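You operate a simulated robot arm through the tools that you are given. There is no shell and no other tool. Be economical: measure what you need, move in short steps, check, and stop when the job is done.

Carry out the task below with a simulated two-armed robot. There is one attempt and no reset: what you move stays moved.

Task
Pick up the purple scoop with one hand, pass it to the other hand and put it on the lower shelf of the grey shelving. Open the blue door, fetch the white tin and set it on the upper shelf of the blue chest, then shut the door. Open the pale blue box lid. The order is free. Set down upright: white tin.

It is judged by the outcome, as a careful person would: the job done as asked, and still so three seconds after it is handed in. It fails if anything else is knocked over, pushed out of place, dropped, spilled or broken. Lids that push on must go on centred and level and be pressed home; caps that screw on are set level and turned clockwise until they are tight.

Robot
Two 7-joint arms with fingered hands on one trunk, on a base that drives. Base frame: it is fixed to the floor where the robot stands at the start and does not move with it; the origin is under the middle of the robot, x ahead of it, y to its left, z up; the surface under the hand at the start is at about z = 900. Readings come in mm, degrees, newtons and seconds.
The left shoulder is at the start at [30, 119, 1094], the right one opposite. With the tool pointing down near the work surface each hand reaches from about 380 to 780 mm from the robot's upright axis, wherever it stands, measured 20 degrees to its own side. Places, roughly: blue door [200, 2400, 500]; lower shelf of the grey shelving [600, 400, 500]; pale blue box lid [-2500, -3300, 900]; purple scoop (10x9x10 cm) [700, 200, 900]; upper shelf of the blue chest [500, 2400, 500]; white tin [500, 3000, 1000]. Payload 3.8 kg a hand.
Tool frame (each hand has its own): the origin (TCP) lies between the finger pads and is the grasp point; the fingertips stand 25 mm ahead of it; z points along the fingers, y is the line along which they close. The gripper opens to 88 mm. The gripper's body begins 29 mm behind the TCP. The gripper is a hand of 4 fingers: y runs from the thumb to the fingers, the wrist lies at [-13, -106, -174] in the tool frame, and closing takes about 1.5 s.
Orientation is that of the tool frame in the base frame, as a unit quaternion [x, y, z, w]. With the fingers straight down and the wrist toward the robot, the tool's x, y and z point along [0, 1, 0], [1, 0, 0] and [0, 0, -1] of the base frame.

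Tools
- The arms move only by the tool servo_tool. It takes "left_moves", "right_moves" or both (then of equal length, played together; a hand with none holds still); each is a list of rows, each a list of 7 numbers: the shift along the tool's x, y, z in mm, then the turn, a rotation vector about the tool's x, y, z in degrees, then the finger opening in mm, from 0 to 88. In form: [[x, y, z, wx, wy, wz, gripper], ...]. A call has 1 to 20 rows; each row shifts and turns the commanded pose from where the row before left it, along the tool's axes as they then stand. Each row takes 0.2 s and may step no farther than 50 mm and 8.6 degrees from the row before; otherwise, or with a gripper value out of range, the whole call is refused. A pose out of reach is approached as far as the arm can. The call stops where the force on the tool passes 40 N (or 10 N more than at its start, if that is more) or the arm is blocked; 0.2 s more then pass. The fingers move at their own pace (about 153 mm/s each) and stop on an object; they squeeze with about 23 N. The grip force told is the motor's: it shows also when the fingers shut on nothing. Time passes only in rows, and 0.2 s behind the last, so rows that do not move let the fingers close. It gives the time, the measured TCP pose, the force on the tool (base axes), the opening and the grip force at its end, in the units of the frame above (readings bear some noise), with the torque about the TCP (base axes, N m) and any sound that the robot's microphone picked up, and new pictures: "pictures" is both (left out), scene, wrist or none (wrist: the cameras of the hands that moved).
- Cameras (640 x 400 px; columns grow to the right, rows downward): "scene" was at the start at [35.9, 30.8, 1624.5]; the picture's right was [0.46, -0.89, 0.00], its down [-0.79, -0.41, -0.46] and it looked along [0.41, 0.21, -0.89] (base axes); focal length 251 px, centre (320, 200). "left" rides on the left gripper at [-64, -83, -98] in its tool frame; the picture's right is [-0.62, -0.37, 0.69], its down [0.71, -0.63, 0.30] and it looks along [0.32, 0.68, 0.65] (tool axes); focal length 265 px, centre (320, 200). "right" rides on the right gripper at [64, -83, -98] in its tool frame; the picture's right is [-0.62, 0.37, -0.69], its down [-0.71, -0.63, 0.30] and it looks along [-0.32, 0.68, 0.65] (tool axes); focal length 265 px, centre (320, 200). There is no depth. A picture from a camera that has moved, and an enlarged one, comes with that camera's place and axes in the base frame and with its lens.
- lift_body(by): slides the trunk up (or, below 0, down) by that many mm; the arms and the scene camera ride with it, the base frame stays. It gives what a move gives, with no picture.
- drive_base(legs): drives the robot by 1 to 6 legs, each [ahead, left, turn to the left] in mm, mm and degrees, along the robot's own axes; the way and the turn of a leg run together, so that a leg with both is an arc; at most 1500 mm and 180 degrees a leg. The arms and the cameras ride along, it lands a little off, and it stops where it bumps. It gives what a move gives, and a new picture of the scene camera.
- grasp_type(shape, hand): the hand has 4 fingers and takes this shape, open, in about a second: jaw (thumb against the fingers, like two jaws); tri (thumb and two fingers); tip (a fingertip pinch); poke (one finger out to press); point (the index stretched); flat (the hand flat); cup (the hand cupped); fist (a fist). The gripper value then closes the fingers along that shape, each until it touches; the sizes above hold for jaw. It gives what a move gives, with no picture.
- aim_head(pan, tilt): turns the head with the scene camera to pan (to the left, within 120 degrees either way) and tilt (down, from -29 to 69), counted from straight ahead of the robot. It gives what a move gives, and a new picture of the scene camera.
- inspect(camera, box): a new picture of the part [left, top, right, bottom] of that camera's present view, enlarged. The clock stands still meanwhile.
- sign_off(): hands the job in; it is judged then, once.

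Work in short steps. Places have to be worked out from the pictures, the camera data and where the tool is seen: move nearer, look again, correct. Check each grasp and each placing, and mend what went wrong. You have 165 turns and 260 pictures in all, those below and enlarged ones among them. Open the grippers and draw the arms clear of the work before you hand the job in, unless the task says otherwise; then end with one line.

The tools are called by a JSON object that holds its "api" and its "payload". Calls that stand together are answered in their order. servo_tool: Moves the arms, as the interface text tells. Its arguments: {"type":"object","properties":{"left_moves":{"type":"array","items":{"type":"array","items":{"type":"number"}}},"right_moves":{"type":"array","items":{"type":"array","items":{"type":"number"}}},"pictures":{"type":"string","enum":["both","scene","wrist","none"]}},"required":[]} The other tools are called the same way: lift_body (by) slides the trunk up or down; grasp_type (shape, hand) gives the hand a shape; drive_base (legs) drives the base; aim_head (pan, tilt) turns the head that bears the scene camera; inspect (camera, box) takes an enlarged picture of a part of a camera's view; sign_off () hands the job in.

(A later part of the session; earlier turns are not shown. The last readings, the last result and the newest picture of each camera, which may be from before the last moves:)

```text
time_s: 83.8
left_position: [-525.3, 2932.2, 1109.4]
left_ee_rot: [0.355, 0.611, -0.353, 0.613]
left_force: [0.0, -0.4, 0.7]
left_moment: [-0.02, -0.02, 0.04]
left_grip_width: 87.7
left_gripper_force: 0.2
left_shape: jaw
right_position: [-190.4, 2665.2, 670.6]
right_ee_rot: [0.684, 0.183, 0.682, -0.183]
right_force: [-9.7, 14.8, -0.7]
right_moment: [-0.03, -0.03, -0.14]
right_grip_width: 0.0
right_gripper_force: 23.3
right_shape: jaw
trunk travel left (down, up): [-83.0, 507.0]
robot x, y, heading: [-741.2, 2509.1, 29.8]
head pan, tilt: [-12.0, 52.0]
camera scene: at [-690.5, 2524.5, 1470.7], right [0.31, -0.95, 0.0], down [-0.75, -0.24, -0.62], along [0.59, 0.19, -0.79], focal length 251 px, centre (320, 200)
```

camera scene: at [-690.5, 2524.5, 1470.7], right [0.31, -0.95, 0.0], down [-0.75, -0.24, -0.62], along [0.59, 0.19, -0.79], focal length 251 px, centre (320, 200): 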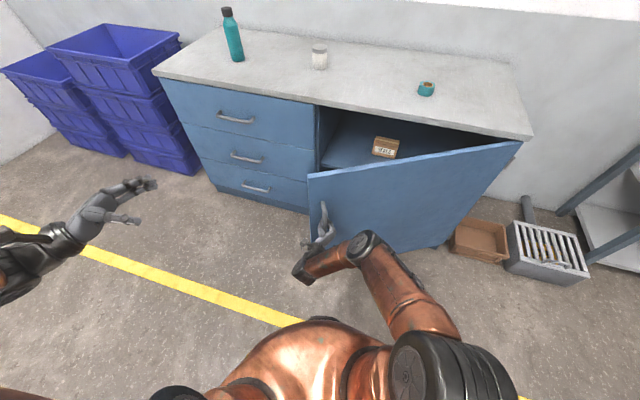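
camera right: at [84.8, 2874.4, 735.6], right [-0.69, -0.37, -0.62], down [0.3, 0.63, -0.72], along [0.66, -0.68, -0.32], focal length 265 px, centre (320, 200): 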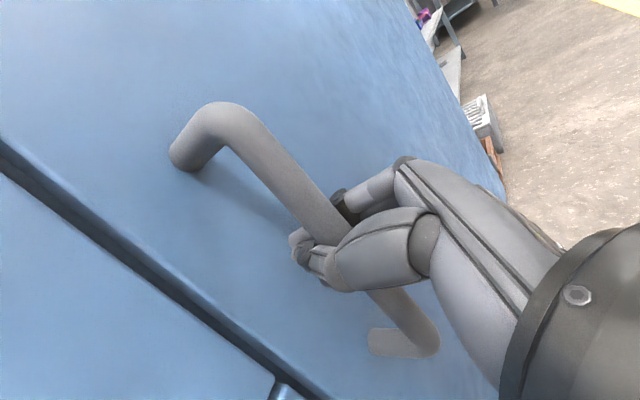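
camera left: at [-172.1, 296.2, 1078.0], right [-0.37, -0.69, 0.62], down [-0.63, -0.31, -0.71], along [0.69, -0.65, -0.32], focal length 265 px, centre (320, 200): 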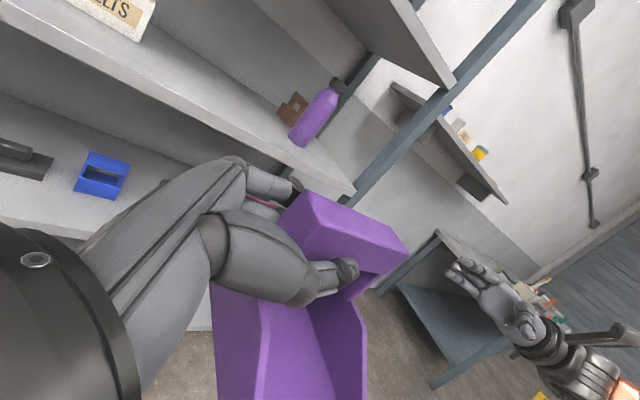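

Door open ~30° and the interior shelf is visible. Small radial strain; one more 10° leg with a slightly smaller sideways move.

{"api": "drive_base", "payload": {"legs": [[-157, -96, 10]]}}

```text
time_s: 85.3
left_position: [-677.2, 2791.7, 1111.0]
left_ee_rot: [0.299, 0.642, -0.298, 0.64]
left_force: [-0.4, -0.3, 0.5]
left_moment: [-0.02, -0.03, 0.01]
left_grip_width: 87.6
left_gripper_force: 0.1
left_shape: jaw
right_position: [-299.2, 2588.2, 671.1]
right_ee_rot: [0.666, 0.242, 0.663, -0.242]
right_force: [12.0, -12.7, -0.6]
right_moment: [0.07, 0.02, 0.13]
right_grip_width: 0.0
right_gripper_force: 23.3
right_shape: jaw
trunk travel left (down, up): [-83.0, 507.0]
robot x, y, heading: [-818.3, 2338.7, 39.9]
head pan, tilt: [-12.0, 52.0]
camera scene: at [-765.6, 2360.5, 1470.6], right [0.47, -0.88, 0.0], down [-0.7, -0.37, -0.62], along [0.54, 0.29, -0.79], focal length 251 px, centre (320, 200)
```

scene: 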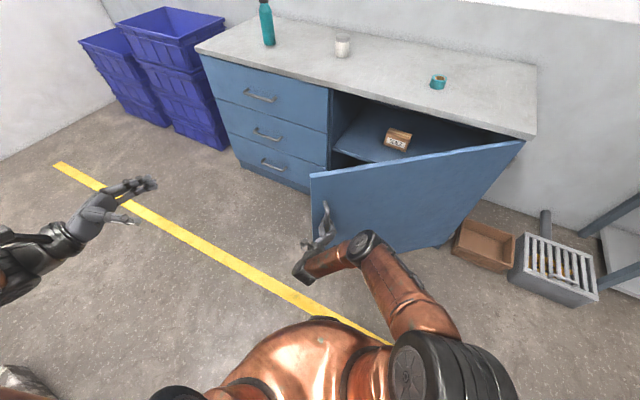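

Door ~42° open. The table behind limits further driving, so I retract the arm along the arc by another ~13°.

{"api": "servo_tool", "payload": {"right_moves": [[0, 4, -18, 1.36, 0, 0, 0], [0, 1.5, -18, 1.36, 0, 0, 0], [0, 1.2, -18, 1.36, 0, 0, 0], [0, 1.2, -18, 1.36, 0, 0, 0], [0, 1.2, -18, 1.36, 0, 0, 0], [0, 1.2, -18, 1.36, 0, 0, 0], [0, 1.2, -18, 1.36, 0, 0, 0], [0, 1.2, -18, 1.36, 0, 0, 0], [0, 1.2, -18, 1.36, 0, 0, 0], [0, 0, 0, 0, 0, 0, 0]], "pictures": "scene"}}

```text
time_s: 87.5
left_position: [-677.5, 2792.3, 1110.9]
left_ee_rot: [0.299, 0.641, -0.299, 0.641]
left_force: [0.0, 0.0, 0.1]
left_moment: [-0.02, 0.03, -0.02]
left_grip_width: 87.6
left_gripper_force: 0.1
left_shape: jaw
right_position: [-401.4, 2463.9, 673.1]
right_ee_rot: [0.635, 0.312, 0.634, -0.312]
right_force: [4.1, -3.5, -0.8]
right_moment: [0.02, 0.01, 0.03]
right_grip_width: 0.0
right_gripper_force: 23.0
right_shape: jaw
trunk travel left (down, up): [-83.0, 507.0]
robot x, y, heading: [-817.5, 2340.5, 40.1]
head pan, tilt: [-12.0, 52.0]
camera scene: at [-766.1, 2362.8, 1470.6], right [0.47, -0.88, 0.0], down [-0.7, -0.37, -0.62], along [0.54, 0.29, -0.79], focal length 251 px, centre (320, 200)
```

scene: 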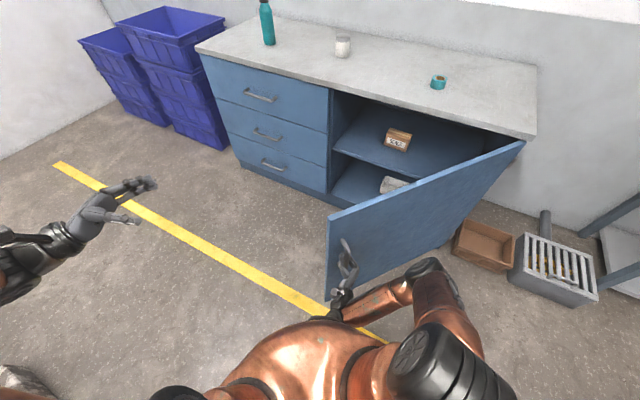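

Door ~54°. A further straight 120 mm pull with the base along the tangent.

{"api": "drive_base", "payload": {"legs": [[-117, -29, 0]]}}

```text
time_s: 88.8
left_position: [-737.3, 2702.3, 1110.6]
left_ee_rot: [0.301, 0.64, -0.301, 0.64]
left_force: [0.0, -0.4, -0.5]
left_moment: [-0.02, -0.02, -0.04]
left_grip_width: 87.8
left_gripper_force: 0.0
left_shape: jaw
right_position: [-456.9, 2368.5, 671.1]
right_ee_rot: [0.636, 0.308, 0.641, -0.3]
right_force: [10.4, -5.8, -2.8]
right_moment: [0.06, 0.0, 0.2]
right_grip_width: 0.2
right_gripper_force: 23.2
right_shape: jaw
trunk travel left (down, up): [-83.0, 507.0]
robot x, y, heading: [-876.8, 2252.2, 39.6]
head pan, tilt: [-12.0, 52.0]
stopped in leg 1: the force on the tool passed its limit at 43 N (the readings are from after the stop); the commanded pose is now the measured one
camera scene: at [-828.4, 2273.4, 1470.6], right [0.47, -0.89, 0.0], down [-0.7, -0.37, -0.61], along [0.54, 0.29, -0.79], focal length 251 px, centre (320, 200)
```

scene: 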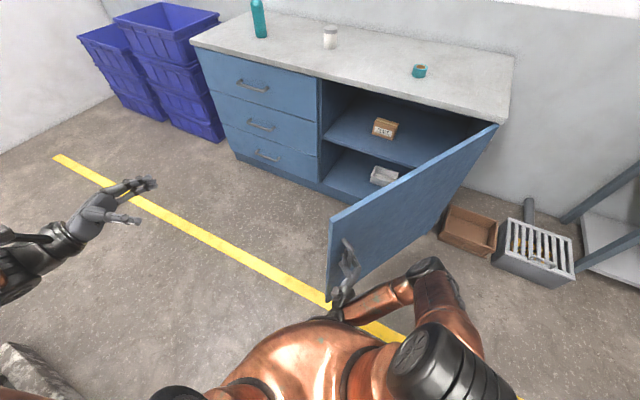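

Door ~62° open, enough. Opening the right hand and withdrawing it off the bar.

{"api": "servo_tool", "payload": {"right_moves": [[0, 0, 0, 0, 0, 0, 60], [0, 0, 0, 0, 0, 0, 88], [0, 0, 0, 0, 0, 0, 88], [0, 0, 0, 0, 0, 0, 88], [0, 0, 0, 0, 0, 0, 88], [0, 0, -20, 0, 0, 0, 88], [0, 0, -25, 0, 0, 0, 88], [0, 0, -25, 0, 0, 0, 88], [0, 0, 0, 0, 0, 0, 88]], "pictures": "both"}}

```text
time_s: 91.0
left_position: [-738.4, 2702.3, 1111.3]
left_ee_rot: [0.301, 0.639, -0.3, 0.641]
left_force: [-0.4, 0.5, 0.5]
left_moment: [-0.03, -0.01, 0.01]
left_grip_width: 87.7
left_gripper_force: 0.0
left_shape: jaw
right_position: [-479.9, 2316.1, 682.9]
right_ee_rot: [0.625, 0.293, 0.664, -0.287]
right_force: [0.5, -0.7, 0.5]
right_moment: [0.01, -0.02, 0.01]
right_grip_width: 88.1
right_gripper_force: 0.1
right_shape: jaw
trunk travel left (down, up): [-83.0, 507.0]
robot x, y, heading: [-877.2, 2248.2, 39.7]
head pan, tilt: [-12.0, 52.0]
stopped in row 9 (right hand): the arm was blocked; the commanded pose is now the measured one
camera scene: at [-829.6, 2273.8, 1470.6], right [0.47, -0.89, 0.0], down [-0.7, -0.37, -0.62], along [0.54, 0.29, -0.79], focal length 251 px, centre (320, 200)
camera right: at [-611.9, 2297.4, 740.6], right [-0.15, -0.75, -0.64], down [-0.23, 0.66, -0.72], along [0.96, 0.04, -0.27], focal length 265 px, centre (320, 200)
```

scene: 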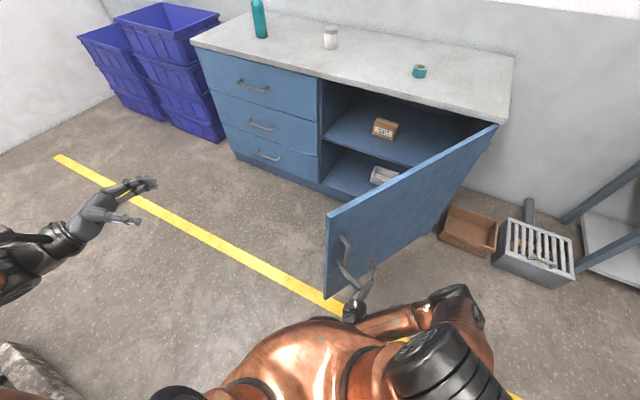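
right: 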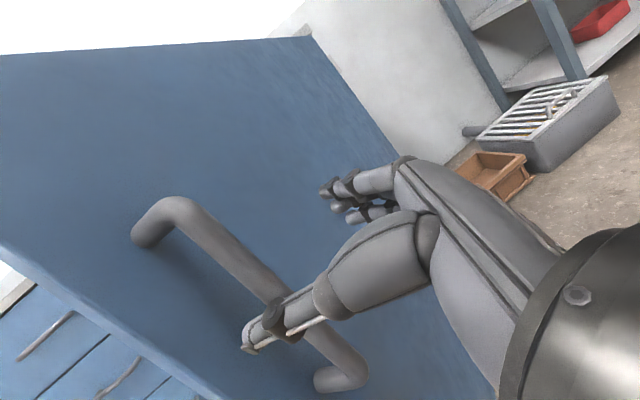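

I need ~50 mm more; backing the base along the hand's axis, then sidestepping left and squaring to heading 0.

{"api": "drive_base", "payload": {"legs": [[-60, -9, 0]]}}

{"api": "inspect", "payload": {"camera": "right", "box": [0, 0, 640, 400]}}

```text
time_s: 92.0
left_position: [-781.0, 2655.7, 1110.9]
left_ee_rot: [0.3, 0.64, -0.301, 0.641]
left_force: [-0.3, 0.3, 0.8]
left_moment: [0.04, 0.01, -0.01]
left_grip_width: 87.6
left_gripper_force: 0.0
left_shape: jaw
right_position: [-520.9, 2269.7, 684.4]
right_ee_rot: [0.624, 0.292, 0.665, -0.289]
right_force: [0.0, -0.3, -0.4]
right_moment: [-0.02, 0.01, 0.01]
right_grip_width: 87.8
right_gripper_force: 0.1
right_shape: jaw
trunk travel left (down, up): [-83.0, 507.0]
robot x, y, heading: [-925.8, 2201.7, 39.8]
head pan, tilt: [-12.0, 52.0]
camera scene: at [-871.9, 2226.4, 1470.7], right [0.47, -0.89, 0.0], down [-0.7, -0.37, -0.62], along [0.55, 0.29, -0.79], focal length 251 px, centre (320, 200)
```

scene: 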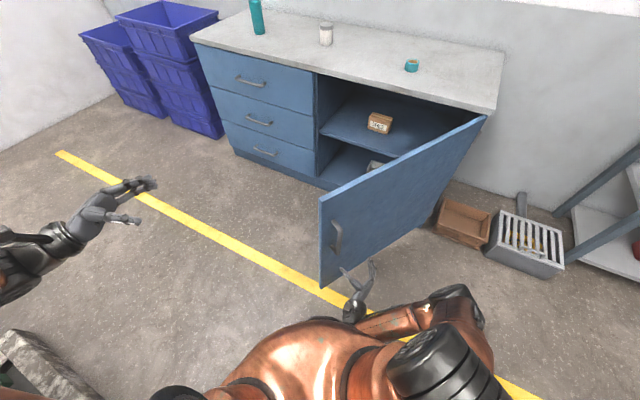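

```text
1.00 times, centred on (320, 200) of right (not enlarged: the box is as wide or as high as the picture)
camera zoom: at [-653.5, 2250.7, 740.8], right [-0.15, -0.75, -0.64], down [-0.23, 0.66, -0.72], along [0.96, 0.04, -0.27], focal length 265 px, centre (320, 200)
```

zoom: 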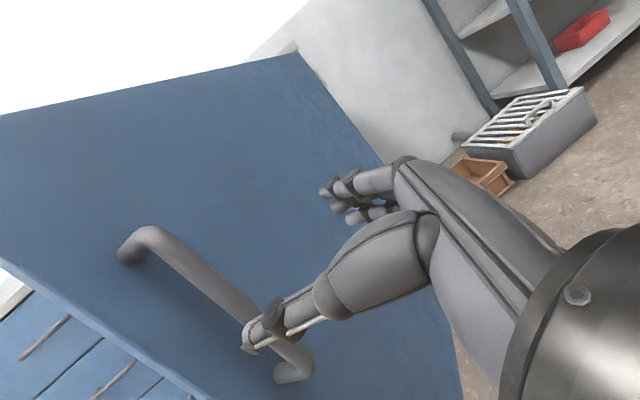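

Clear of the handle. Sidestep parallel to the door past its tip, then +y, then turn to heading 0.

{"api": "drive_base", "payload": {"legs": [[-112, 277, 0], [256, 307, 0], [0, 0, -39.8]]}}

{"api": "aim_head", "payload": {"pan": -15, "tilt": 25}}

```text
time_s: 93.7
left_position: [-939.4, 2748.9, 1110.7]
left_ee_rot: [0.292, 0.643, -0.291, 0.645]
left_force: [-0.1, 0.8, -0.2]
left_moment: [0.0, -0.03, 0.02]
left_grip_width: 87.9
left_gripper_force: 0.0
left_shape: jaw
right_position: [-669.4, 2369.6, 683.8]
right_ee_rot: [0.62, 0.303, 0.661, -0.296]
right_force: [-0.6, 0.0, 0.5]
right_moment: [0.02, -0.01, -0.01]
right_grip_width: 87.9
right_gripper_force: 0.0
right_shape: jaw
trunk travel left (down, up): [-83.0, 507.0]
robot x, y, heading: [-1068.7, 2294.6, 41.3]
head pan, tilt: [-12.0, 52.0]
stopped in leg 1: the robot was blocked; the commanded pose is now the measured one
camera scene: at [-1017.4, 2317.1, 1470.7], right [0.49, -0.87, 0.0], down [-0.69, -0.39, -0.62], along [0.54, 0.3, -0.79], focal length 251 px, centre (320, 200)
```

scene: 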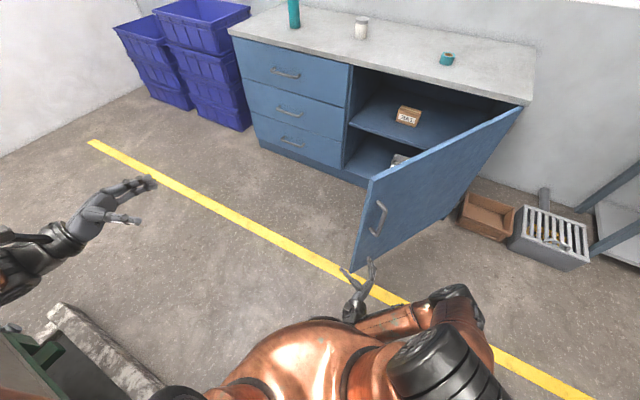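

```text
time_s: 94.6
left_position: [-938.0, 2749.5, 1109.4]
left_ee_rot: [0.292, 0.644, -0.29, 0.645]
left_force: [0.4, -0.4, -0.5]
left_moment: [0.02, 0.01, -0.01]
left_grip_width: 87.8
left_gripper_force: 0.0
left_shape: jaw
right_position: [-670.8, 2371.4, 684.7]
right_ee_rot: [0.62, 0.302, 0.66, -0.298]
right_force: [-0.5, 0.0, -0.2]
right_moment: [0.0, 0.01, 0.01]
right_grip_width: 88.0
right_gripper_force: 0.1
right_shape: jaw
trunk travel left (down, up): [-83.0, 507.0]
robot x, y, heading: [-1069.4, 2296.1, 41.3]
head pan, tilt: [-15.0, 25.0]
camera scene: at [-1000.0, 2322.0, 1510.7], right [0.45, -0.9, 0.0], down [-0.38, -0.19, -0.91], along [0.81, 0.4, -0.42], focal length 251 px, centre (320, 200)
```

scene: 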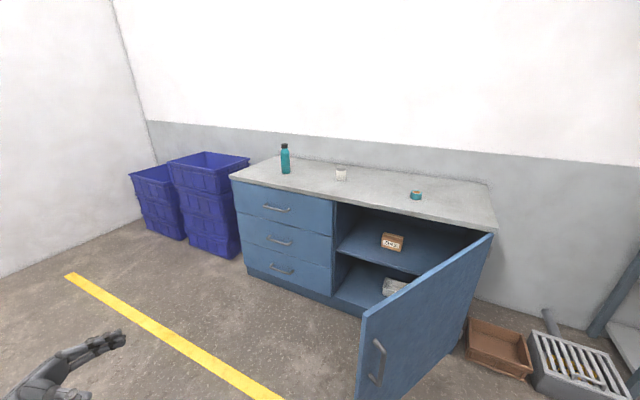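

The base bumped something at its left-rear. Looking there.

{"api": "aim_head", "payload": {"pan": 100, "tilt": 50}}

{"api": "aim_head", "payload": {"pan": -100, "tilt": 50}}

```text
time_s: 96.5
left_position: [-938.2, 2749.6, 1109.9]
left_ee_rot: [0.291, 0.644, -0.29, 0.645]
left_force: [0.5, 0.2, -0.1]
left_moment: [-0.03, 0.0, 0.0]
left_grip_width: 87.6
left_gripper_force: 0.0
left_shape: jaw
right_position: [-670.3, 2370.1, 684.9]
right_ee_rot: [0.619, 0.302, 0.66, -0.299]
right_force: [-0.6, 0.5, -0.1]
right_moment: [0.0, 0.01, 0.02]
right_grip_width: 88.2
right_gripper_force: 0.1
right_shape: jaw
trunk travel left (down, up): [-83.0, 507.0]
robot x, y, heading: [-1070.1, 2287.1, 41.5]
head pan, tilt: [100.0, 50.0]
camera scene: at [-1142.7, 2329.0, 1473.3], right [0.62, 0.78, 0.0], down [0.6, -0.48, -0.64], along [-0.5, 0.4, -0.77], focal length 251 px, centre (320, 200)
```

scene: 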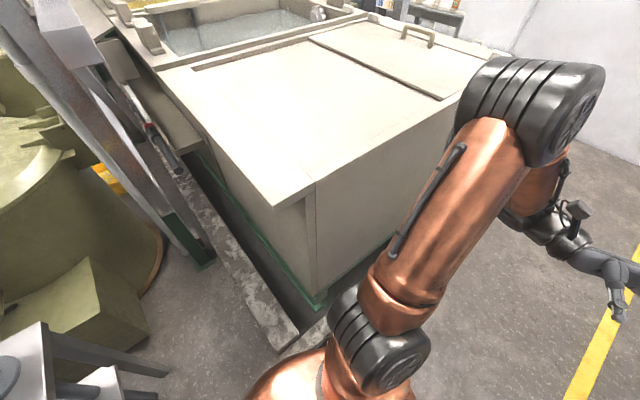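

```text
time_s: 99.4
left_position: [-939.6, 2750.3, 1111.3]
left_ee_rot: [0.292, 0.644, -0.291, 0.645]
left_force: [0.3, 0.2, -0.6]
left_moment: [0.0, 0.01, 0.01]
left_grip_width: 87.9
left_gripper_force: 0.1
left_shape: jaw
right_position: [-668.8, 2370.5, 684.1]
right_ee_rot: [0.62, 0.302, 0.66, -0.298]
right_force: [0.4, 0.8, -1.0]
right_moment: [-0.02, 0.0, -0.01]
right_grip_width: 88.0
right_gripper_force: 0.1
right_shape: jaw
trunk travel left (down, up): [-83.0, 507.0]
robot x, y, heading: [-1067.0, 2294.6, 41.4]
head pan, tilt: [-100.0, 50.0]
camera scene: at [-1042.4, 2215.2, 1473.3], right [-0.85, -0.52, 0.0], down [-0.4, 0.65, -0.64], along [0.34, -0.55, -0.77], focal length 251 px, centre (320, 200)
```

scene: 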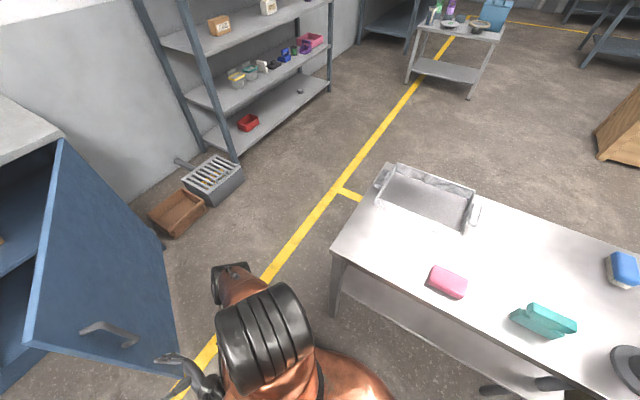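

It was only the heavy machine's kerb. Now move world +y past the door tip, then turn square.

{"api": "drive_base", "payload": {"legs": [[387, 259, 0], [0, 0, -41.3]]}}

{"api": "aim_head", "payload": {"pan": 0, "tilt": 35}}

```text
time_s: 104.1
left_position: [-554.9, 3007.3, 1110.4]
left_ee_rot: [0.499, 0.501, -0.497, 0.503]
left_force: [-0.3, 0.7, 0.4]
left_moment: [0.0, 0.01, 0.01]
left_grip_width: 87.8
left_gripper_force: 0.1
left_shape: jaw
right_position: [-599.4, 2545.0, 683.9]
right_ee_rot: [0.686, 0.067, 0.723, -0.049]
right_force: [0.0, 0.4, -0.2]
right_moment: [0.01, 0.02, -0.01]
right_grip_width: 87.9
right_gripper_force: 0.0
right_shape: jaw
trunk travel left (down, up): [-83.0, 507.0]
robot x, y, heading: [-951.7, 2742.0, 0.6]
head pan, tilt: [-100.0, 50.0]
camera scene: at [-984.8, 2671.2, 1473.3], right [-0.99, 0.16, 0.0], down [0.13, 0.76, -0.64], along [-0.11, -0.63, -0.77], focal length 251 px, centre (320, 200)
```

scene: 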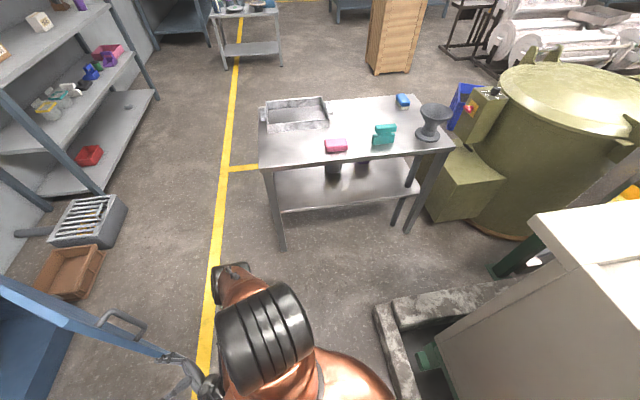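

```text
time_s: 105.9
left_position: [-554.4, 3006.9, 1111.2]
left_ee_rot: [0.498, 0.502, -0.497, 0.502]
left_force: [-0.7, 0.5, 0.3]
left_moment: [-0.01, 0.01, -0.01]
left_grip_width: 87.9
left_gripper_force: 0.1
left_shape: jaw
right_position: [-599.7, 2545.4, 684.2]
right_ee_rot: [0.687, 0.066, 0.722, -0.048]
right_force: [1.0, 0.5, -0.5]
right_moment: [0.01, 0.0, 0.05]
right_grip_width: 88.0
right_gripper_force: 0.1
right_shape: jaw
trunk travel left (down, up): [-83.0, 507.0]
robot x, y, heading: [-952.5, 2746.5, 0.4]
head pan, tilt: [0.0, 35.0]
camera scene: at [-884.1, 2748.0, 1495.0], right [0.01, -1.0, 0.0], down [-0.57, -0.01, -0.82], along [0.82, 0.01, -0.57], focal length 251 px, centre (320, 200)
```

scene: 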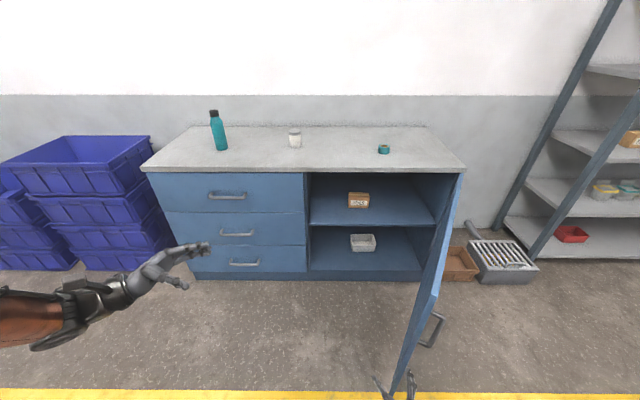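

Door stays ~65° open. Upper shelf at z≈555 with a box at y≈2525; free space at y≈2600–2820. Zoom on tin and shelf.

{"api": "inspect", "payload": {"camera": "scene", "box": [255, 110, 335, 160]}}

{"api": "inspect", "payload": {"camera": "scene", "box": [290, 160, 450, 260]}}

```text
8.00 times, centred on (295, 135) of scene
camera zoom: at [-884.1, 2748.0, 1495.0], right [0.01, -1.0, 0.0], down [-0.57, -0.01, -0.82], along [0.82, 0.01, -0.57], focal length 2009 px, centre (520, 720)
```

zoom: 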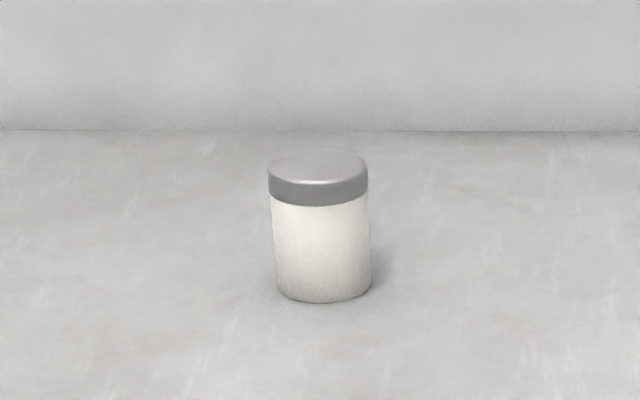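

```text
4.00 times, centred on (370, 210) of scene
camera zoom: at [-884.1, 2748.0, 1495.0], right [0.01, -1.0, 0.0], down [-0.57, -0.01, -0.82], along [0.82, 0.01, -0.57], focal length 1004 px, centre (120, 160)
```

zoom: 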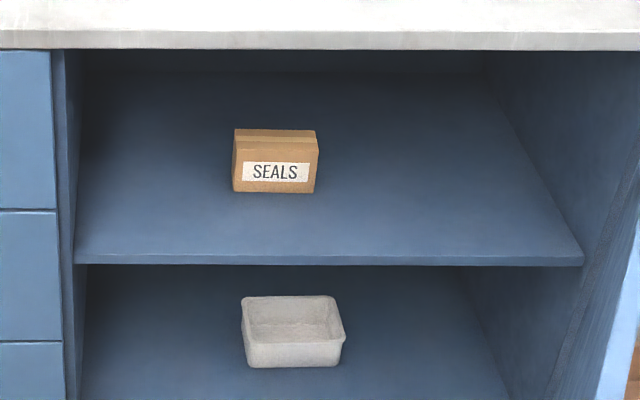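

Tin ≈[510,2916], Ø~74, ~100 tall on the counter at ≈910. I'll use the right hand, fingers forward, for both grasp and placing. Raise trunk 120, square the hand up, raise it and extend.

{"api": "lift_body", "payload": {"by": 120}}

{"api": "servo_tool", "payload": {"right_moves": [[0, 0, 0, -4.6, -1.4, 0.7, 88], [0, 0, 0, -4.6, -1.4, 0.7, 88], [33, 0, 30, 0, 0, 0, 88], [33, 0, 30, 0, 0, 0, 88], [33, 0, 30, 0, 0, 0, 88], [33, 0, 30, 0, 0, 0, 88], [35, 0, 30, 0, 0, 0, 88], [0, 0, 0, 0, 0, 0, 88]], "pictures": "none"}}

```text
time_s: 107.4
left_position: [-555.8, 3007.3, 1229.7]
left_ee_rot: [0.498, 0.501, -0.499, 0.503]
left_force: [0.1, -0.1, -0.3]
left_moment: [0.0, 0.0, -0.03]
left_grip_width: 87.7
left_gripper_force: 0.1
left_shape: jaw
right_position: [-600.3, 2544.6, 803.7]
right_ee_rot: [0.686, 0.067, 0.723, -0.048]
right_force: [-0.7, 0.0, -0.6]
right_moment: [0.05, 0.0, -0.04]
right_grip_width: 87.7
right_gripper_force: 0.1
right_shape: jaw
trunk travel left (down, up): [-203.0, 387.0]
robot x, y, heading: [-952.3, 2742.4, 0.5]
head pan, tilt: [0.0, 35.0]
```

```text
time_s: 109.2
left_position: [-555.5, 3007.6, 1229.3]
left_ee_rot: [0.498, 0.502, -0.498, 0.502]
left_force: [-0.9, 1.1, 0.2]
left_moment: [-0.01, -0.03, 0.01]
left_grip_width: 87.7
left_gripper_force: 0.1
left_shape: jaw
right_position: [-449.2, 2545.3, 972.6]
right_ee_rot: [0.707, 0.002, 0.707, 0.0]
right_force: [-0.1, 0.8, 0.2]
right_moment: [0.03, 0.04, 0.0]
right_grip_width: 87.9
right_gripper_force: 0.0
right_shape: jaw
trunk travel left (down, up): [-203.0, 387.0]
robot x, y, heading: [-950.0, 2748.7, 0.3]
head pan, tilt: [0.0, 35.0]
```

Driving left 370 and ahead 550 so the right hand faces the tin.

{"api": "drive_base", "payload": {"legs": [[0, 370, -0.3], [550, 0, 0]]}}

{"api": "aim_head", "payload": {"pan": -15, "tilt": 35}}

{"api": "inspect", "payload": {"camera": "right", "box": [0, 0, 640, 400]}}

```text
time_s: 114.3
left_position: [1.3, 3367.9, 1231.3]
left_ee_rot: [-0.5, -0.5, 0.501, -0.499]
left_force: [-0.8, 0.1, 0.3]
left_moment: [0.01, -0.01, -0.05]
left_grip_width: 88.0
left_gripper_force: 0.1
left_shape: jaw
right_position: [103.9, 2904.0, 971.3]
right_ee_rot: [0.706, -0.002, 0.708, 0.003]
right_force: [0.1, -0.8, 0.2]
right_moment: [0.0, -0.01, 0.0]
right_grip_width: 88.4
right_gripper_force: 0.0
right_shape: jaw
trunk travel left (down, up): [-203.0, 387.0]
robot x, y, heading: [-399.0, 3106.9, 0.0]
head pan, tilt: [0.0, 35.0]
camera scene: at [-329.9, 3111.6, 1615.0], right [0.0, -1.0, 0.0], down [-0.57, 0.0, -0.82], along [0.82, 0.0, -0.57], focal length 251 px, centre (320, 200)
```

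scene: 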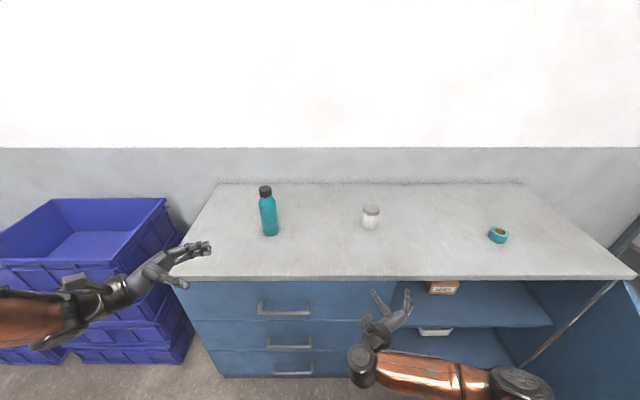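

```text
time_s: 115.1
left_position: [0.5, 3366.8, 1230.9]
left_ee_rot: [0.5, 0.498, -0.501, 0.501]
left_force: [1.5, -0.3, 0.3]
left_moment: [0.02, -0.02, 0.0]
left_grip_width: 88.1
left_gripper_force: 0.0
left_shape: jaw
right_position: [101.8, 2903.6, 971.4]
right_ee_rot: [0.707, -0.003, 0.707, 0.004]
right_force: [-0.1, -0.5, -0.1]
right_moment: [0.01, 0.0, -0.04]
right_grip_width: 88.1
right_gripper_force: 0.0
right_shape: jaw
trunk travel left (down, up): [-203.0, 387.0]
robot x, y, heading: [-393.4, 3107.2, 0.1]
head pan, tilt: [-15.0, 35.0]
camera scene: at [-334.0, 3088.9, 1615.0], right [-0.26, -0.97, 0.0], down [-0.55, 0.15, -0.82], along [0.79, -0.21, -0.57], focal length 251 px, centre (320, 200)
```

scene: 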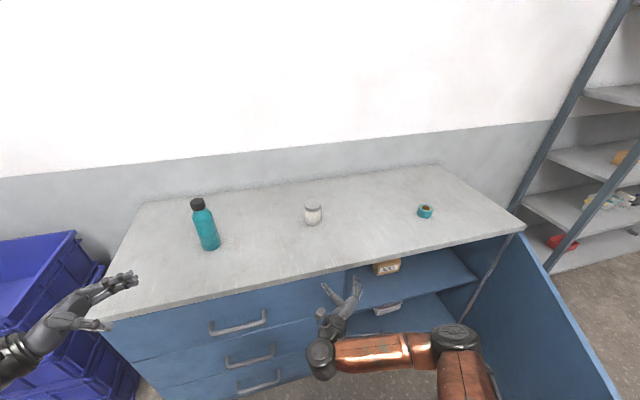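

```text
1.00 times, centred on (320, 200) of right (not enlarged: the box is as wide or as high as the picture)
camera zoom: at [3.3, 2988.6, 1035.4], right [-0.69, -0.36, -0.62], down [0.31, 0.63, -0.71], along [0.65, -0.69, -0.32], focal length 265 px, centre (320, 200)
```

zoom: 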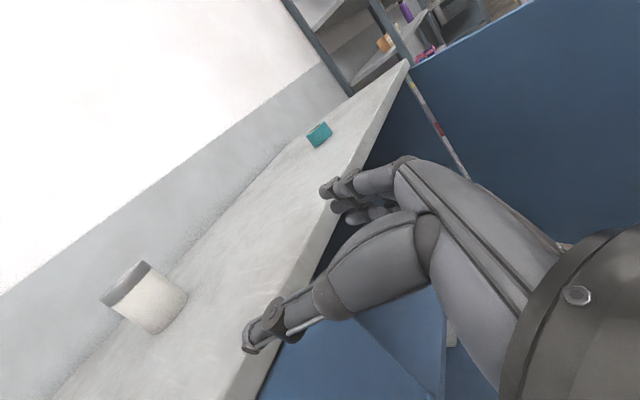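

Triangulated tin: centre ≈[489,2901], base z≈916, top ≈1000. To keep the wrist clear of the counter I pitch the hand 20° down, then drive ahead 190.

{"api": "servo_tool", "payload": {"right_moves": [[0, 0, 0, 0, -6.7, 0, 88], [0, 0, 0, 0, -6.7, 0, 88], [0, 0, 0, 0, -6.7, 0, 88], [0, 0, 0, 0, 0, 0, 88]], "pictures": "none"}}

{"api": "drive_base", "payload": {"legs": [[190, 0, 0]]}}

{"api": "inspect", "payload": {"camera": "right", "box": [0, 0, 640, 400]}}

```text
time_s: 116.1
left_position: [0.3, 3366.8, 1229.0]
left_ee_rot: [0.501, 0.499, -0.5, 0.5]
left_force: [-0.4, 0.5, -0.8]
left_moment: [-0.02, -0.01, 0.03]
left_grip_width: 87.8
left_gripper_force: 0.1
left_shape: jaw
right_position: [101.5, 2903.3, 969.8]
right_ee_rot: [0.819, -0.004, 0.573, 0.004]
right_force: [-0.4, -1.0, -0.1]
right_moment: [0.01, 0.01, 0.0]
right_grip_width: 87.8
right_gripper_force: 0.0
right_shape: jaw
trunk travel left (down, up): [-203.0, 387.0]
robot x, y, heading: [-397.0, 3111.0, -0.1]
head pan, tilt: [-15.0, 35.0]
```

```text
time_s: 117.7
left_position: [197.4, 3367.4, 1230.3]
left_ee_rot: [-0.499, -0.5, 0.501, -0.5]
left_force: [0.5, 0.6, 0.2]
left_moment: [-0.02, -0.03, 0.02]
left_grip_width: 87.8
left_gripper_force: 0.1
left_shape: jaw
right_position: [297.8, 2904.7, 971.3]
right_ee_rot: [0.819, -0.002, 0.573, 0.003]
right_force: [-0.2, -0.1, -0.1]
right_moment: [-0.01, 0.01, 0.02]
right_grip_width: 88.1
right_gripper_force: 0.1
right_shape: jaw
trunk travel left (down, up): [-203.0, 387.0]
robot x, y, heading: [-204.9, 3108.7, -0.0]
head pan, tilt: [-15.0, 35.0]
camera scene: at [-137.4, 3088.7, 1614.9], right [-0.26, -0.97, 0.0], down [-0.56, 0.15, -0.82], along [0.79, -0.21, -0.57], focal length 251 px, centre (320, 200)
```

scene: 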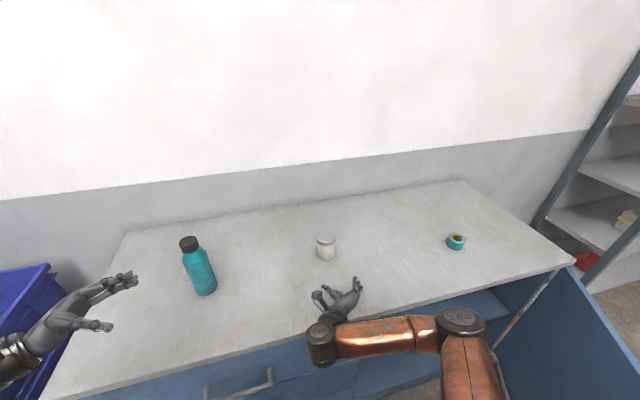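

```text
1.00 times, centred on (320, 200) of right (not enlarged: the box is as wide or as high as the picture)
camera zoom: at [227.8, 2988.8, 1065.0], right [-0.87, -0.36, -0.34], down [0.05, 0.63, -0.78], along [0.5, -0.69, -0.53], focal length 265 px, centre (320, 200)
```

zoom: 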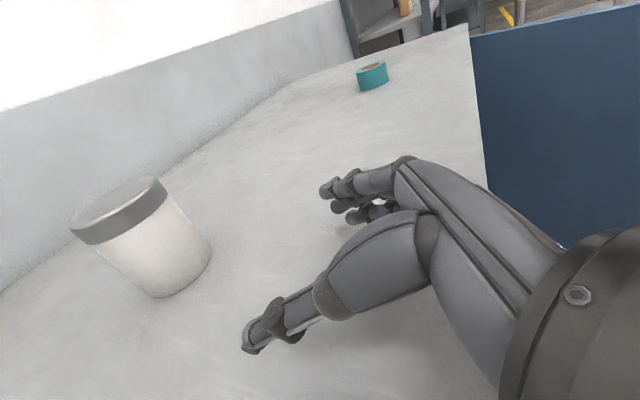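

Tin refined to ≈[491,2900], top 1002. Advance 100 mm with a 4 mm right correction, then check centring.

{"api": "servo_tool", "payload": {"right_moves": [[11, 4, 31, 0, 0, 0, 88], [11, 0, 31, 0, 0, 0, 88], [11, 0, 32, 0, 0, 0, 88], [0, 0, 0, 0, 0, 0, 88]], "pictures": "wrist"}}

{"api": "inspect", "payload": {"camera": "scene", "box": [276, 210, 404, 290]}}

```text
time_s: 118.7
left_position: [195.3, 3367.8, 1230.2]
left_ee_rot: [0.5, 0.5, -0.499, 0.501]
left_force: [0.8, 0.4, 0.6]
left_moment: [-0.01, 0.01, 0.01]
left_grip_width: 88.0
left_gripper_force: 0.1
left_shape: jaw
right_position: [395.6, 2900.5, 969.6]
right_ee_rot: [0.819, -0.002, 0.574, 0.002]
right_force: [0.0, -0.3, -0.5]
right_moment: [-0.02, -0.02, -0.03]
right_grip_width: 88.3
right_gripper_force: 0.0
right_shape: jaw
trunk travel left (down, up): [-203.0, 387.0]
robot x, y, heading: [-205.3, 3106.4, -0.0]
head pan, tilt: [-15.0, 35.0]
camera right: at [324.7, 2985.1, 1064.6], right [-0.87, -0.36, -0.35], down [0.05, 0.63, -0.78], along [0.5, -0.69, -0.53], focal length 265 px, centre (320, 200)
```

right: 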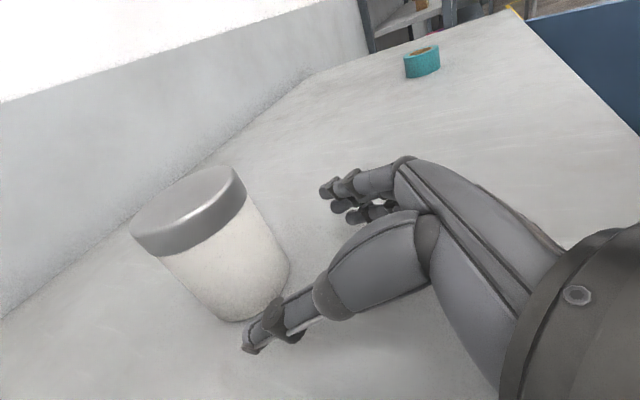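

```text
5.00 times, centred on (340, 250) of scene
camera zoom: at [-139.6, 3088.4, 1615.0], right [-0.26, -0.97, 0.0], down [-0.55, 0.15, -0.82], along [0.79, -0.21, -0.57], focal length 1255 px, centre (220, -50)
```

zoom: 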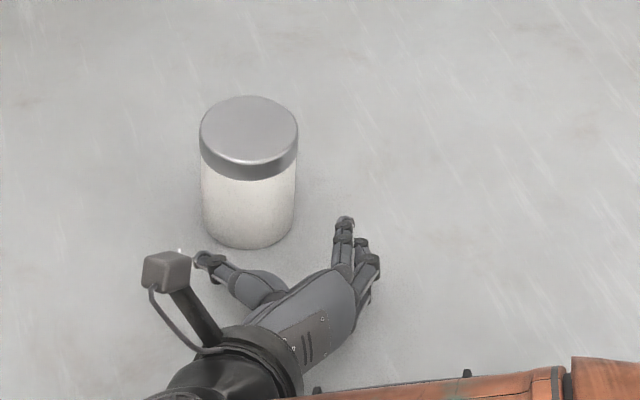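

Centred: tin at y≈2901, hand mid at 2900.5, tin Ø≈69. Advance 92 mm and close.

{"api": "servo_tool", "payload": {"right_moves": [[10.5, 0, 29, 0, 0, 0, 88], [10.5, 0, 29, 0, 0, 0, 88], [10.5, 0, 28, 0, 0, 0, 88], [0, 0, 0, 0, 0, 0, 88], [0, 0, 0, 0, 0, 0, 40], [0, 0, 0, 0, 0, 0, 40], [0, 0, 0, 0, 0, 0, 40], [0, 0, 0, 0, 0, 0, 40], [0, 0, 0, 0, 0, 0, 40]], "pictures": "wrist"}}

{"api": "inspect", "payload": {"camera": "scene", "box": [276, 210, 404, 290]}}

```text
time_s: 120.7
left_position: [195.6, 3367.4, 1230.8]
left_ee_rot: [0.5, 0.499, -0.5, 0.501]
left_force: [-0.2, -0.3, 0.5]
left_moment: [0.01, 0.02, 0.02]
left_grip_width: 87.6
left_gripper_force: 0.0
left_shape: jaw
right_position: [488.5, 2898.5, 971.8]
right_ee_rot: [0.819, -0.003, 0.574, 0.002]
right_force: [0.7, -0.2, 0.3]
right_moment: [-0.12, 0.01, 0.03]
right_grip_width: 59.6
right_gripper_force: 22.7
right_shape: jaw
trunk travel left (down, up): [-203.0, 387.0]
robot x, y, heading: [-203.4, 3110.8, -0.2]
head pan, tilt: [-15.0, 35.0]
camera right: at [417.3, 2983.7, 1065.1], right [-0.87, -0.36, -0.35], down [0.05, 0.63, -0.78], along [0.5, -0.69, -0.53], focal length 265 px, centre (320, 200)
```

right: 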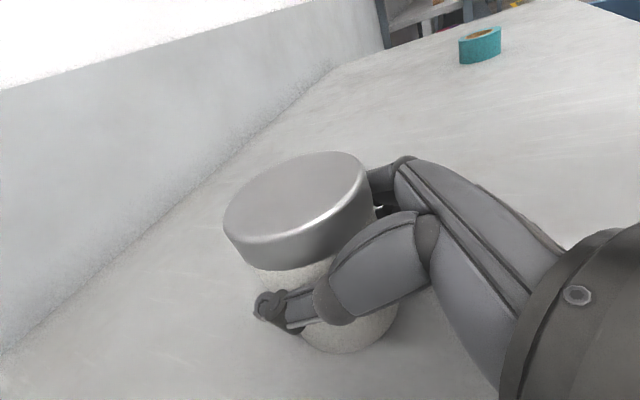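

```text
5.00 times, centred on (340, 250) of scene
camera zoom: at [-139.1, 3088.7, 1615.0], right [-0.26, -0.97, 0.0], down [-0.55, 0.15, -0.82], along [0.79, -0.21, -0.57], focal length 1255 px, centre (220, -50)
```

zoom: 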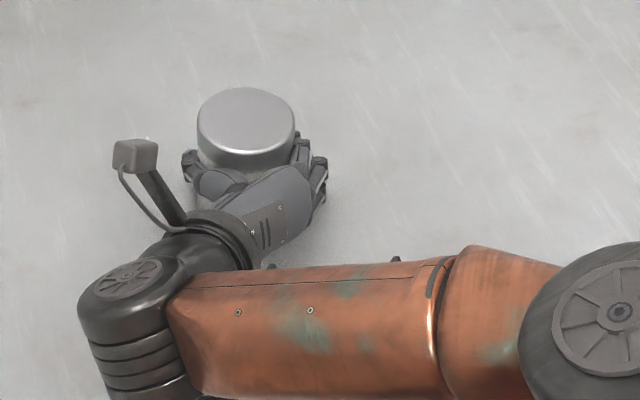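

Gripped (59.6 mm, 23 N). Lift 60 mm with the trunk and check.

{"api": "lift_body", "payload": {"by": 60}}

{"api": "inspect", "payload": {"camera": "right", "box": [0, 0, 640, 400]}}

```text
time_s: 121.7
left_position: [196.0, 3368.6, 1290.1]
left_ee_rot: [0.5, 0.501, -0.5, 0.5]
left_force: [0.1, 0.3, -0.5]
left_moment: [0.01, -0.01, -0.02]
left_grip_width: 87.6
left_gripper_force: 0.1
left_shape: jaw
right_position: [487.5, 2899.7, 1032.2]
right_ee_rot: [0.819, -0.002, 0.574, 0.003]
right_force: [0.4, -0.6, -2.7]
right_moment: [-0.01, -0.02, 0.01]
right_grip_width: 59.4
right_gripper_force: 22.7
right_shape: jaw
trunk travel left (down, up): [-263.0, 327.0]
robot x, y, heading: [-199.3, 3109.1, 0.1]
head pan, tilt: [-15.0, 35.0]
```

```text
1.00 times, centred on (320, 200) of right (not enlarged: the box is as wide or as high as the picture)
camera zoom: at [417.5, 2983.8, 1124.6], right [-0.87, -0.36, -0.34], down [0.05, 0.63, -0.78], along [0.5, -0.69, -0.53], focal length 265 px, centre (320, 200)
```

zoom: 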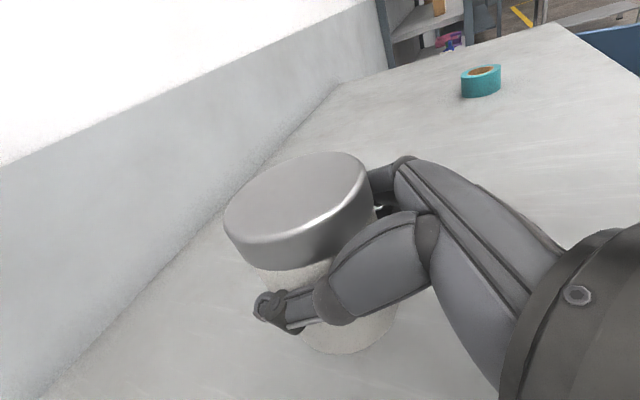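

Tin is held. Back out 450 mm, then lower the trunk fully.

{"api": "drive_base", "payload": {"legs": [[-450, 0, 0]]}}

{"api": "lift_body", "payload": {"by": -255}}

{"api": "drive_base", "payload": {"legs": [[0, -195, 0]]}}

```text
time_s: 124.4
left_position: [-251.4, 3367.6, 1289.5]
left_ee_rot: [-0.501, -0.499, 0.501, -0.499]
left_force: [-0.1, -0.2, 1.2]
left_moment: [0.02, 0.0, 0.02]
left_grip_width: 87.9
left_gripper_force: 0.1
left_shape: jaw
right_position: [39.6, 2898.1, 1030.6]
right_ee_rot: [0.82, -0.004, 0.573, 0.003]
right_force: [-0.3, 0.0, -2.3]
right_moment: [-0.03, -0.02, 0.01]
right_grip_width: 59.5
right_gripper_force: 23.5
right_shape: jaw
trunk travel left (down, up): [-263.0, 327.0]
robot x, y, heading: [-648.3, 3111.5, -0.1]
head pan, tilt: [-15.0, 35.0]
camera scene: at [-587.2, 3089.2, 1675.0], right [-0.26, -0.96, 0.0], down [-0.55, 0.15, -0.82], along [0.79, -0.21, -0.57], focal length 251 px, centre (320, 200)
```

scene: 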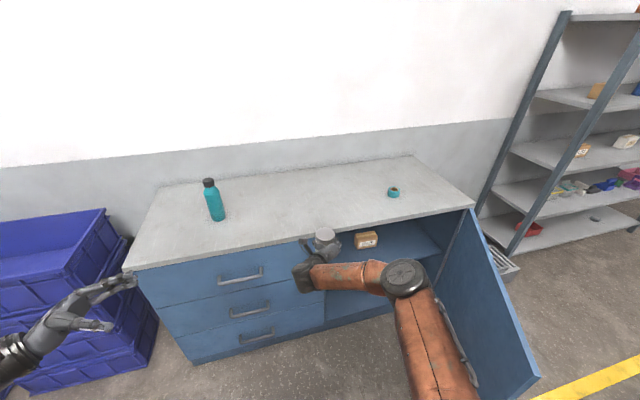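

```text
time_s: 127.0
left_position: [-251.2, 3365.8, 1035.5]
left_ee_rot: [0.502, 0.498, -0.501, 0.499]
left_force: [-0.5, 0.4, -0.2]
left_moment: [-0.03, -0.04, 0.02]
left_grip_width: 87.8
left_gripper_force: 0.1
left_shape: jaw
right_position: [40.1, 2897.2, 776.8]
right_ee_rot: [0.819, -0.003, 0.574, 0.003]
right_force: [0.3, -0.1, -3.4]
right_moment: [-0.03, 0.05, -0.02]
right_grip_width: 59.4
right_gripper_force: 22.9
right_shape: jaw
trunk travel left (down, up): [-8.0, 582.0]
robot x, y, heading: [-654.6, 3107.4, -0.4]
head pan, tilt: [-15.0, 35.0]
```

```text
time_s: 128.6
left_position: [-251.7, 3169.0, 1035.3]
left_ee_rot: [0.501, 0.499, -0.501, 0.499]
left_force: [-0.7, 0.1, 0.6]
left_moment: [-0.02, 0.01, 0.01]
left_grip_width: 87.8
left_gripper_force: 0.1
left_shape: jaw
right_position: [39.9, 2698.3, 776.3]
right_ee_rot: [0.819, -0.004, 0.574, 0.002]
right_force: [-0.3, -0.6, -2.6]
right_moment: [0.02, 0.02, 0.0]
right_grip_width: 59.3
right_gripper_force: 22.7
right_shape: jaw
trunk travel left (down, up): [-8.0, 582.0]
robot x, y, heading: [-653.6, 2911.3, -0.1]
head pan, tilt: [-15.0, 35.0]
camera scene: at [-586.9, 2889.2, 1420.0], right [-0.26, -0.97, 0.0], down [-0.55, 0.15, -0.82], along [0.79, -0.21, -0.57], focal length 251 px, centre (320, 200)
```

scene: 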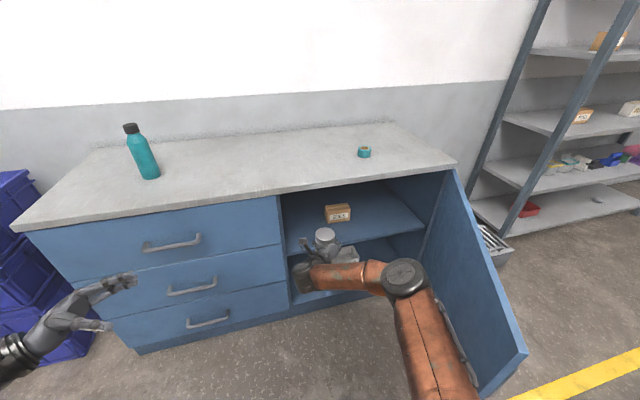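

Lower the hand by 110 mm in front of the chest and inspect the shelf.

{"api": "servo_tool", "payload": {"right_moves": [[-34.5, 0, 12.5, 0, 0, 0, 40], [-34.5, 0, 12.5, 0, 0, 0, 40], [-34.5, 0, 12.5, 0, 0, 0, 40], [0, 0, 0, 0, 0, 0, 40]], "pictures": "wrist"}}

{"api": "inspect", "payload": {"camera": "scene", "box": [240, 160, 480, 310]}}

```text
time_s: 129.6
left_position: [-251.5, 3169.8, 1035.2]
left_ee_rot: [-0.501, -0.497, 0.502, -0.5]
left_force: [0.3, -0.2, -0.1]
left_moment: [-0.01, -0.01, 0.02]
left_grip_width: 87.7
left_gripper_force: 0.1
left_shape: jaw
right_position: [40.4, 2698.7, 664.9]
right_ee_rot: [0.819, -0.003, 0.574, 0.002]
right_force: [0.2, -0.7, -2.9]
right_moment: [-0.02, 0.03, 0.02]
right_grip_width: 59.6
right_gripper_force: 22.7
right_shape: jaw
trunk travel left (down, up): [-8.0, 582.0]
robot x, y, heading: [-654.0, 2910.3, -0.0]
head pan, tilt: [-15.0, 35.0]
camera right: at [-30.4, 2783.8, 758.9], right [-0.87, -0.36, -0.34], down [0.05, 0.63, -0.78], along [0.5, -0.69, -0.53], focal length 265 px, centre (320, 200)
```

right: 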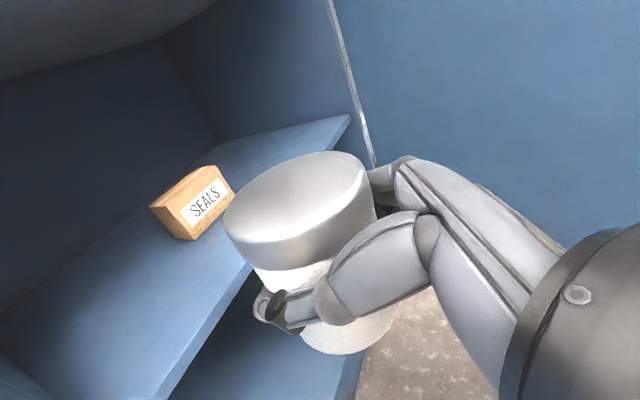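

```text
2.67 times, centred on (360, 235) of scene
camera zoom: at [-587.0, 2890.4, 1420.0], right [-0.26, -0.97, 0.0], down [-0.55, 0.15, -0.82], along [0.79, -0.21, -0.57], focal length 670 px, centre (213, 107)
```

zoom: 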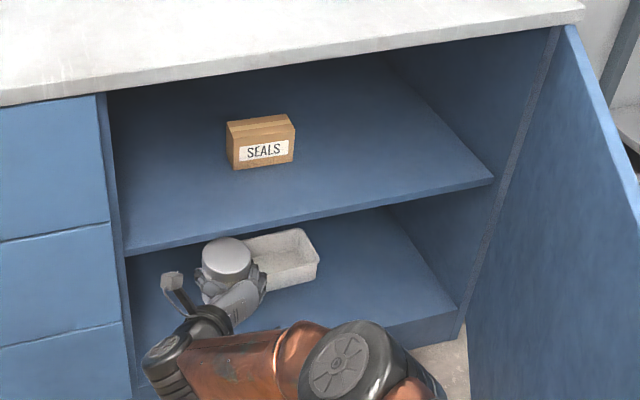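

Shelf front edge triangulated at x≈260, top z≈524; box at [429+,≤2573]. Drive ahead 305 to bring the tin to ≈[345,2699].

{"api": "drive_base", "payload": {"legs": [[305, 0, 0]]}}

{"api": "inspect", "payload": {"camera": "right", "box": [0, 0, 640, 400]}}

```text
time_s: 131.6
left_position: [51.3, 3169.6, 1036.3]
left_ee_rot: [-0.5, -0.499, 0.501, -0.5]
left_force: [0.4, 0.1, -0.1]
left_moment: [0.0, -0.02, 0.0]
left_grip_width: 87.9
left_gripper_force: 0.0
left_shape: jaw
right_position: [343.6, 2699.3, 664.4]
right_ee_rot: [0.819, -0.002, 0.573, 0.003]
right_force: [0.5, 1.3, -2.1]
right_moment: [0.0, -0.04, -0.01]
right_grip_width: 59.9
right_gripper_force: 23.2
right_shape: jaw
trunk travel left (down, up): [-8.0, 582.0]
robot x, y, heading: [-347.2, 2913.9, 0.2]
head pan, tilt: [-15.0, 35.0]
camera scene: at [-282.5, 2890.2, 1419.9], right [-0.26, -0.97, 0.0], down [-0.55, 0.15, -0.82], along [0.79, -0.21, -0.57], focal length 251 px, centre (320, 200)
```

scene: 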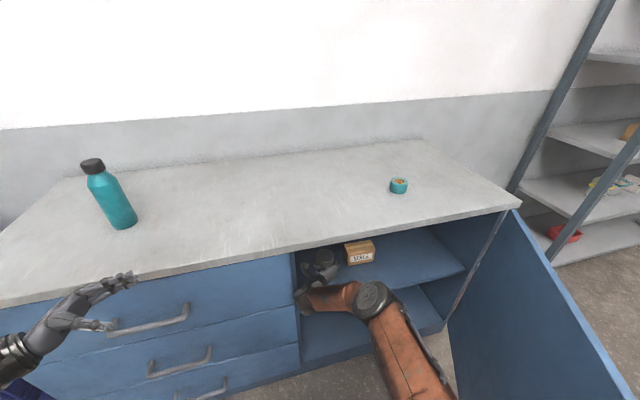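

```text
1.00 times, centred on (320, 200) of right (not enlarged: the box is as wide or as high as the picture)
camera zoom: at [273.9, 2784.8, 758.7], right [-0.87, -0.36, -0.34], down [0.05, 0.63, -0.78], along [0.5, -0.69, -0.53], focal length 265 px, centre (320, 200)
```

zoom: 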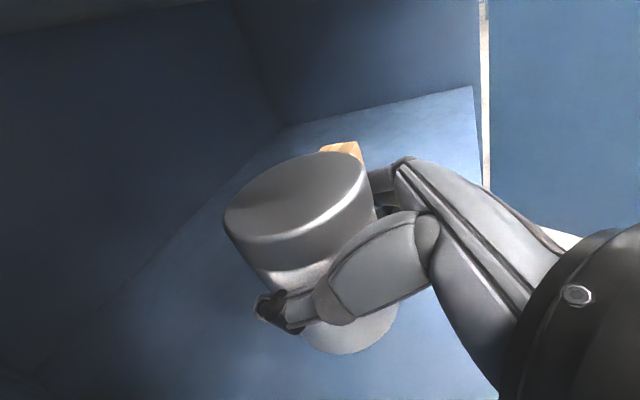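

Lower 68 mm, reading force, then creep.

{"api": "servo_tool", "payload": {"right_moves": [[-21.3, 0, 7.8, 0, 0, 0, 40], [-21.3, 0, 7.8, 0, 0, 0, 40], [-21.3, 0, 7.8, 0, 0, 0, 40], [-3.8, 0, 1.4, 0, 0, 0, 40], [0, 0, 0, 0, 0, 0, 40]], "pictures": "none"}}

{"api": "servo_tool", "payload": {"right_moves": [[-3.8, 0, 1.4, 0, 0, 0, 40], [0, 0, 0, 0, 0, 0, 40]], "pictures": "none"}}

```text
time_s: 132.8
left_position: [51.4, 3167.5, 1035.5]
left_ee_rot: [-0.5, -0.499, 0.501, -0.5]
left_force: [0.7, 0.6, 0.1]
left_moment: [0.03, -0.01, 0.02]
left_grip_width: 87.9
left_gripper_force: 0.1
left_shape: jaw
right_position: [344.4, 2699.2, 594.0]
right_ee_rot: [0.819, -0.002, 0.574, 0.003]
right_force: [0.1, 0.3, -2.3]
right_moment: [0.01, 0.02, -0.02]
right_grip_width: 59.6
right_gripper_force: 23.3
right_shape: jaw
trunk travel left (down, up): [-8.0, 582.0]
robot x, y, heading: [-349.0, 2912.5, -0.2]
head pan, tilt: [-15.0, 35.0]
```

```text
time_s: 133.4
left_position: [50.5, 3169.6, 1036.5]
left_ee_rot: [-0.499, -0.499, 0.501, -0.5]
left_force: [0.3, 0.0, 0.6]
left_moment: [0.02, 0.01, 0.02]
left_grip_width: 87.7
left_gripper_force: 0.1
left_shape: jaw
right_position: [344.6, 2698.7, 589.7]
right_ee_rot: [0.819, -0.002, 0.573, 0.003]
right_force: [0.4, 0.7, -2.3]
right_moment: [0.01, 0.04, -0.01]
right_grip_width: 59.3
right_gripper_force: 22.9
right_shape: jaw
trunk travel left (down, up): [-8.0, 582.0]
robot x, y, heading: [-351.3, 2913.9, -0.4]
head pan, tilt: [-15.0, 35.0]
```

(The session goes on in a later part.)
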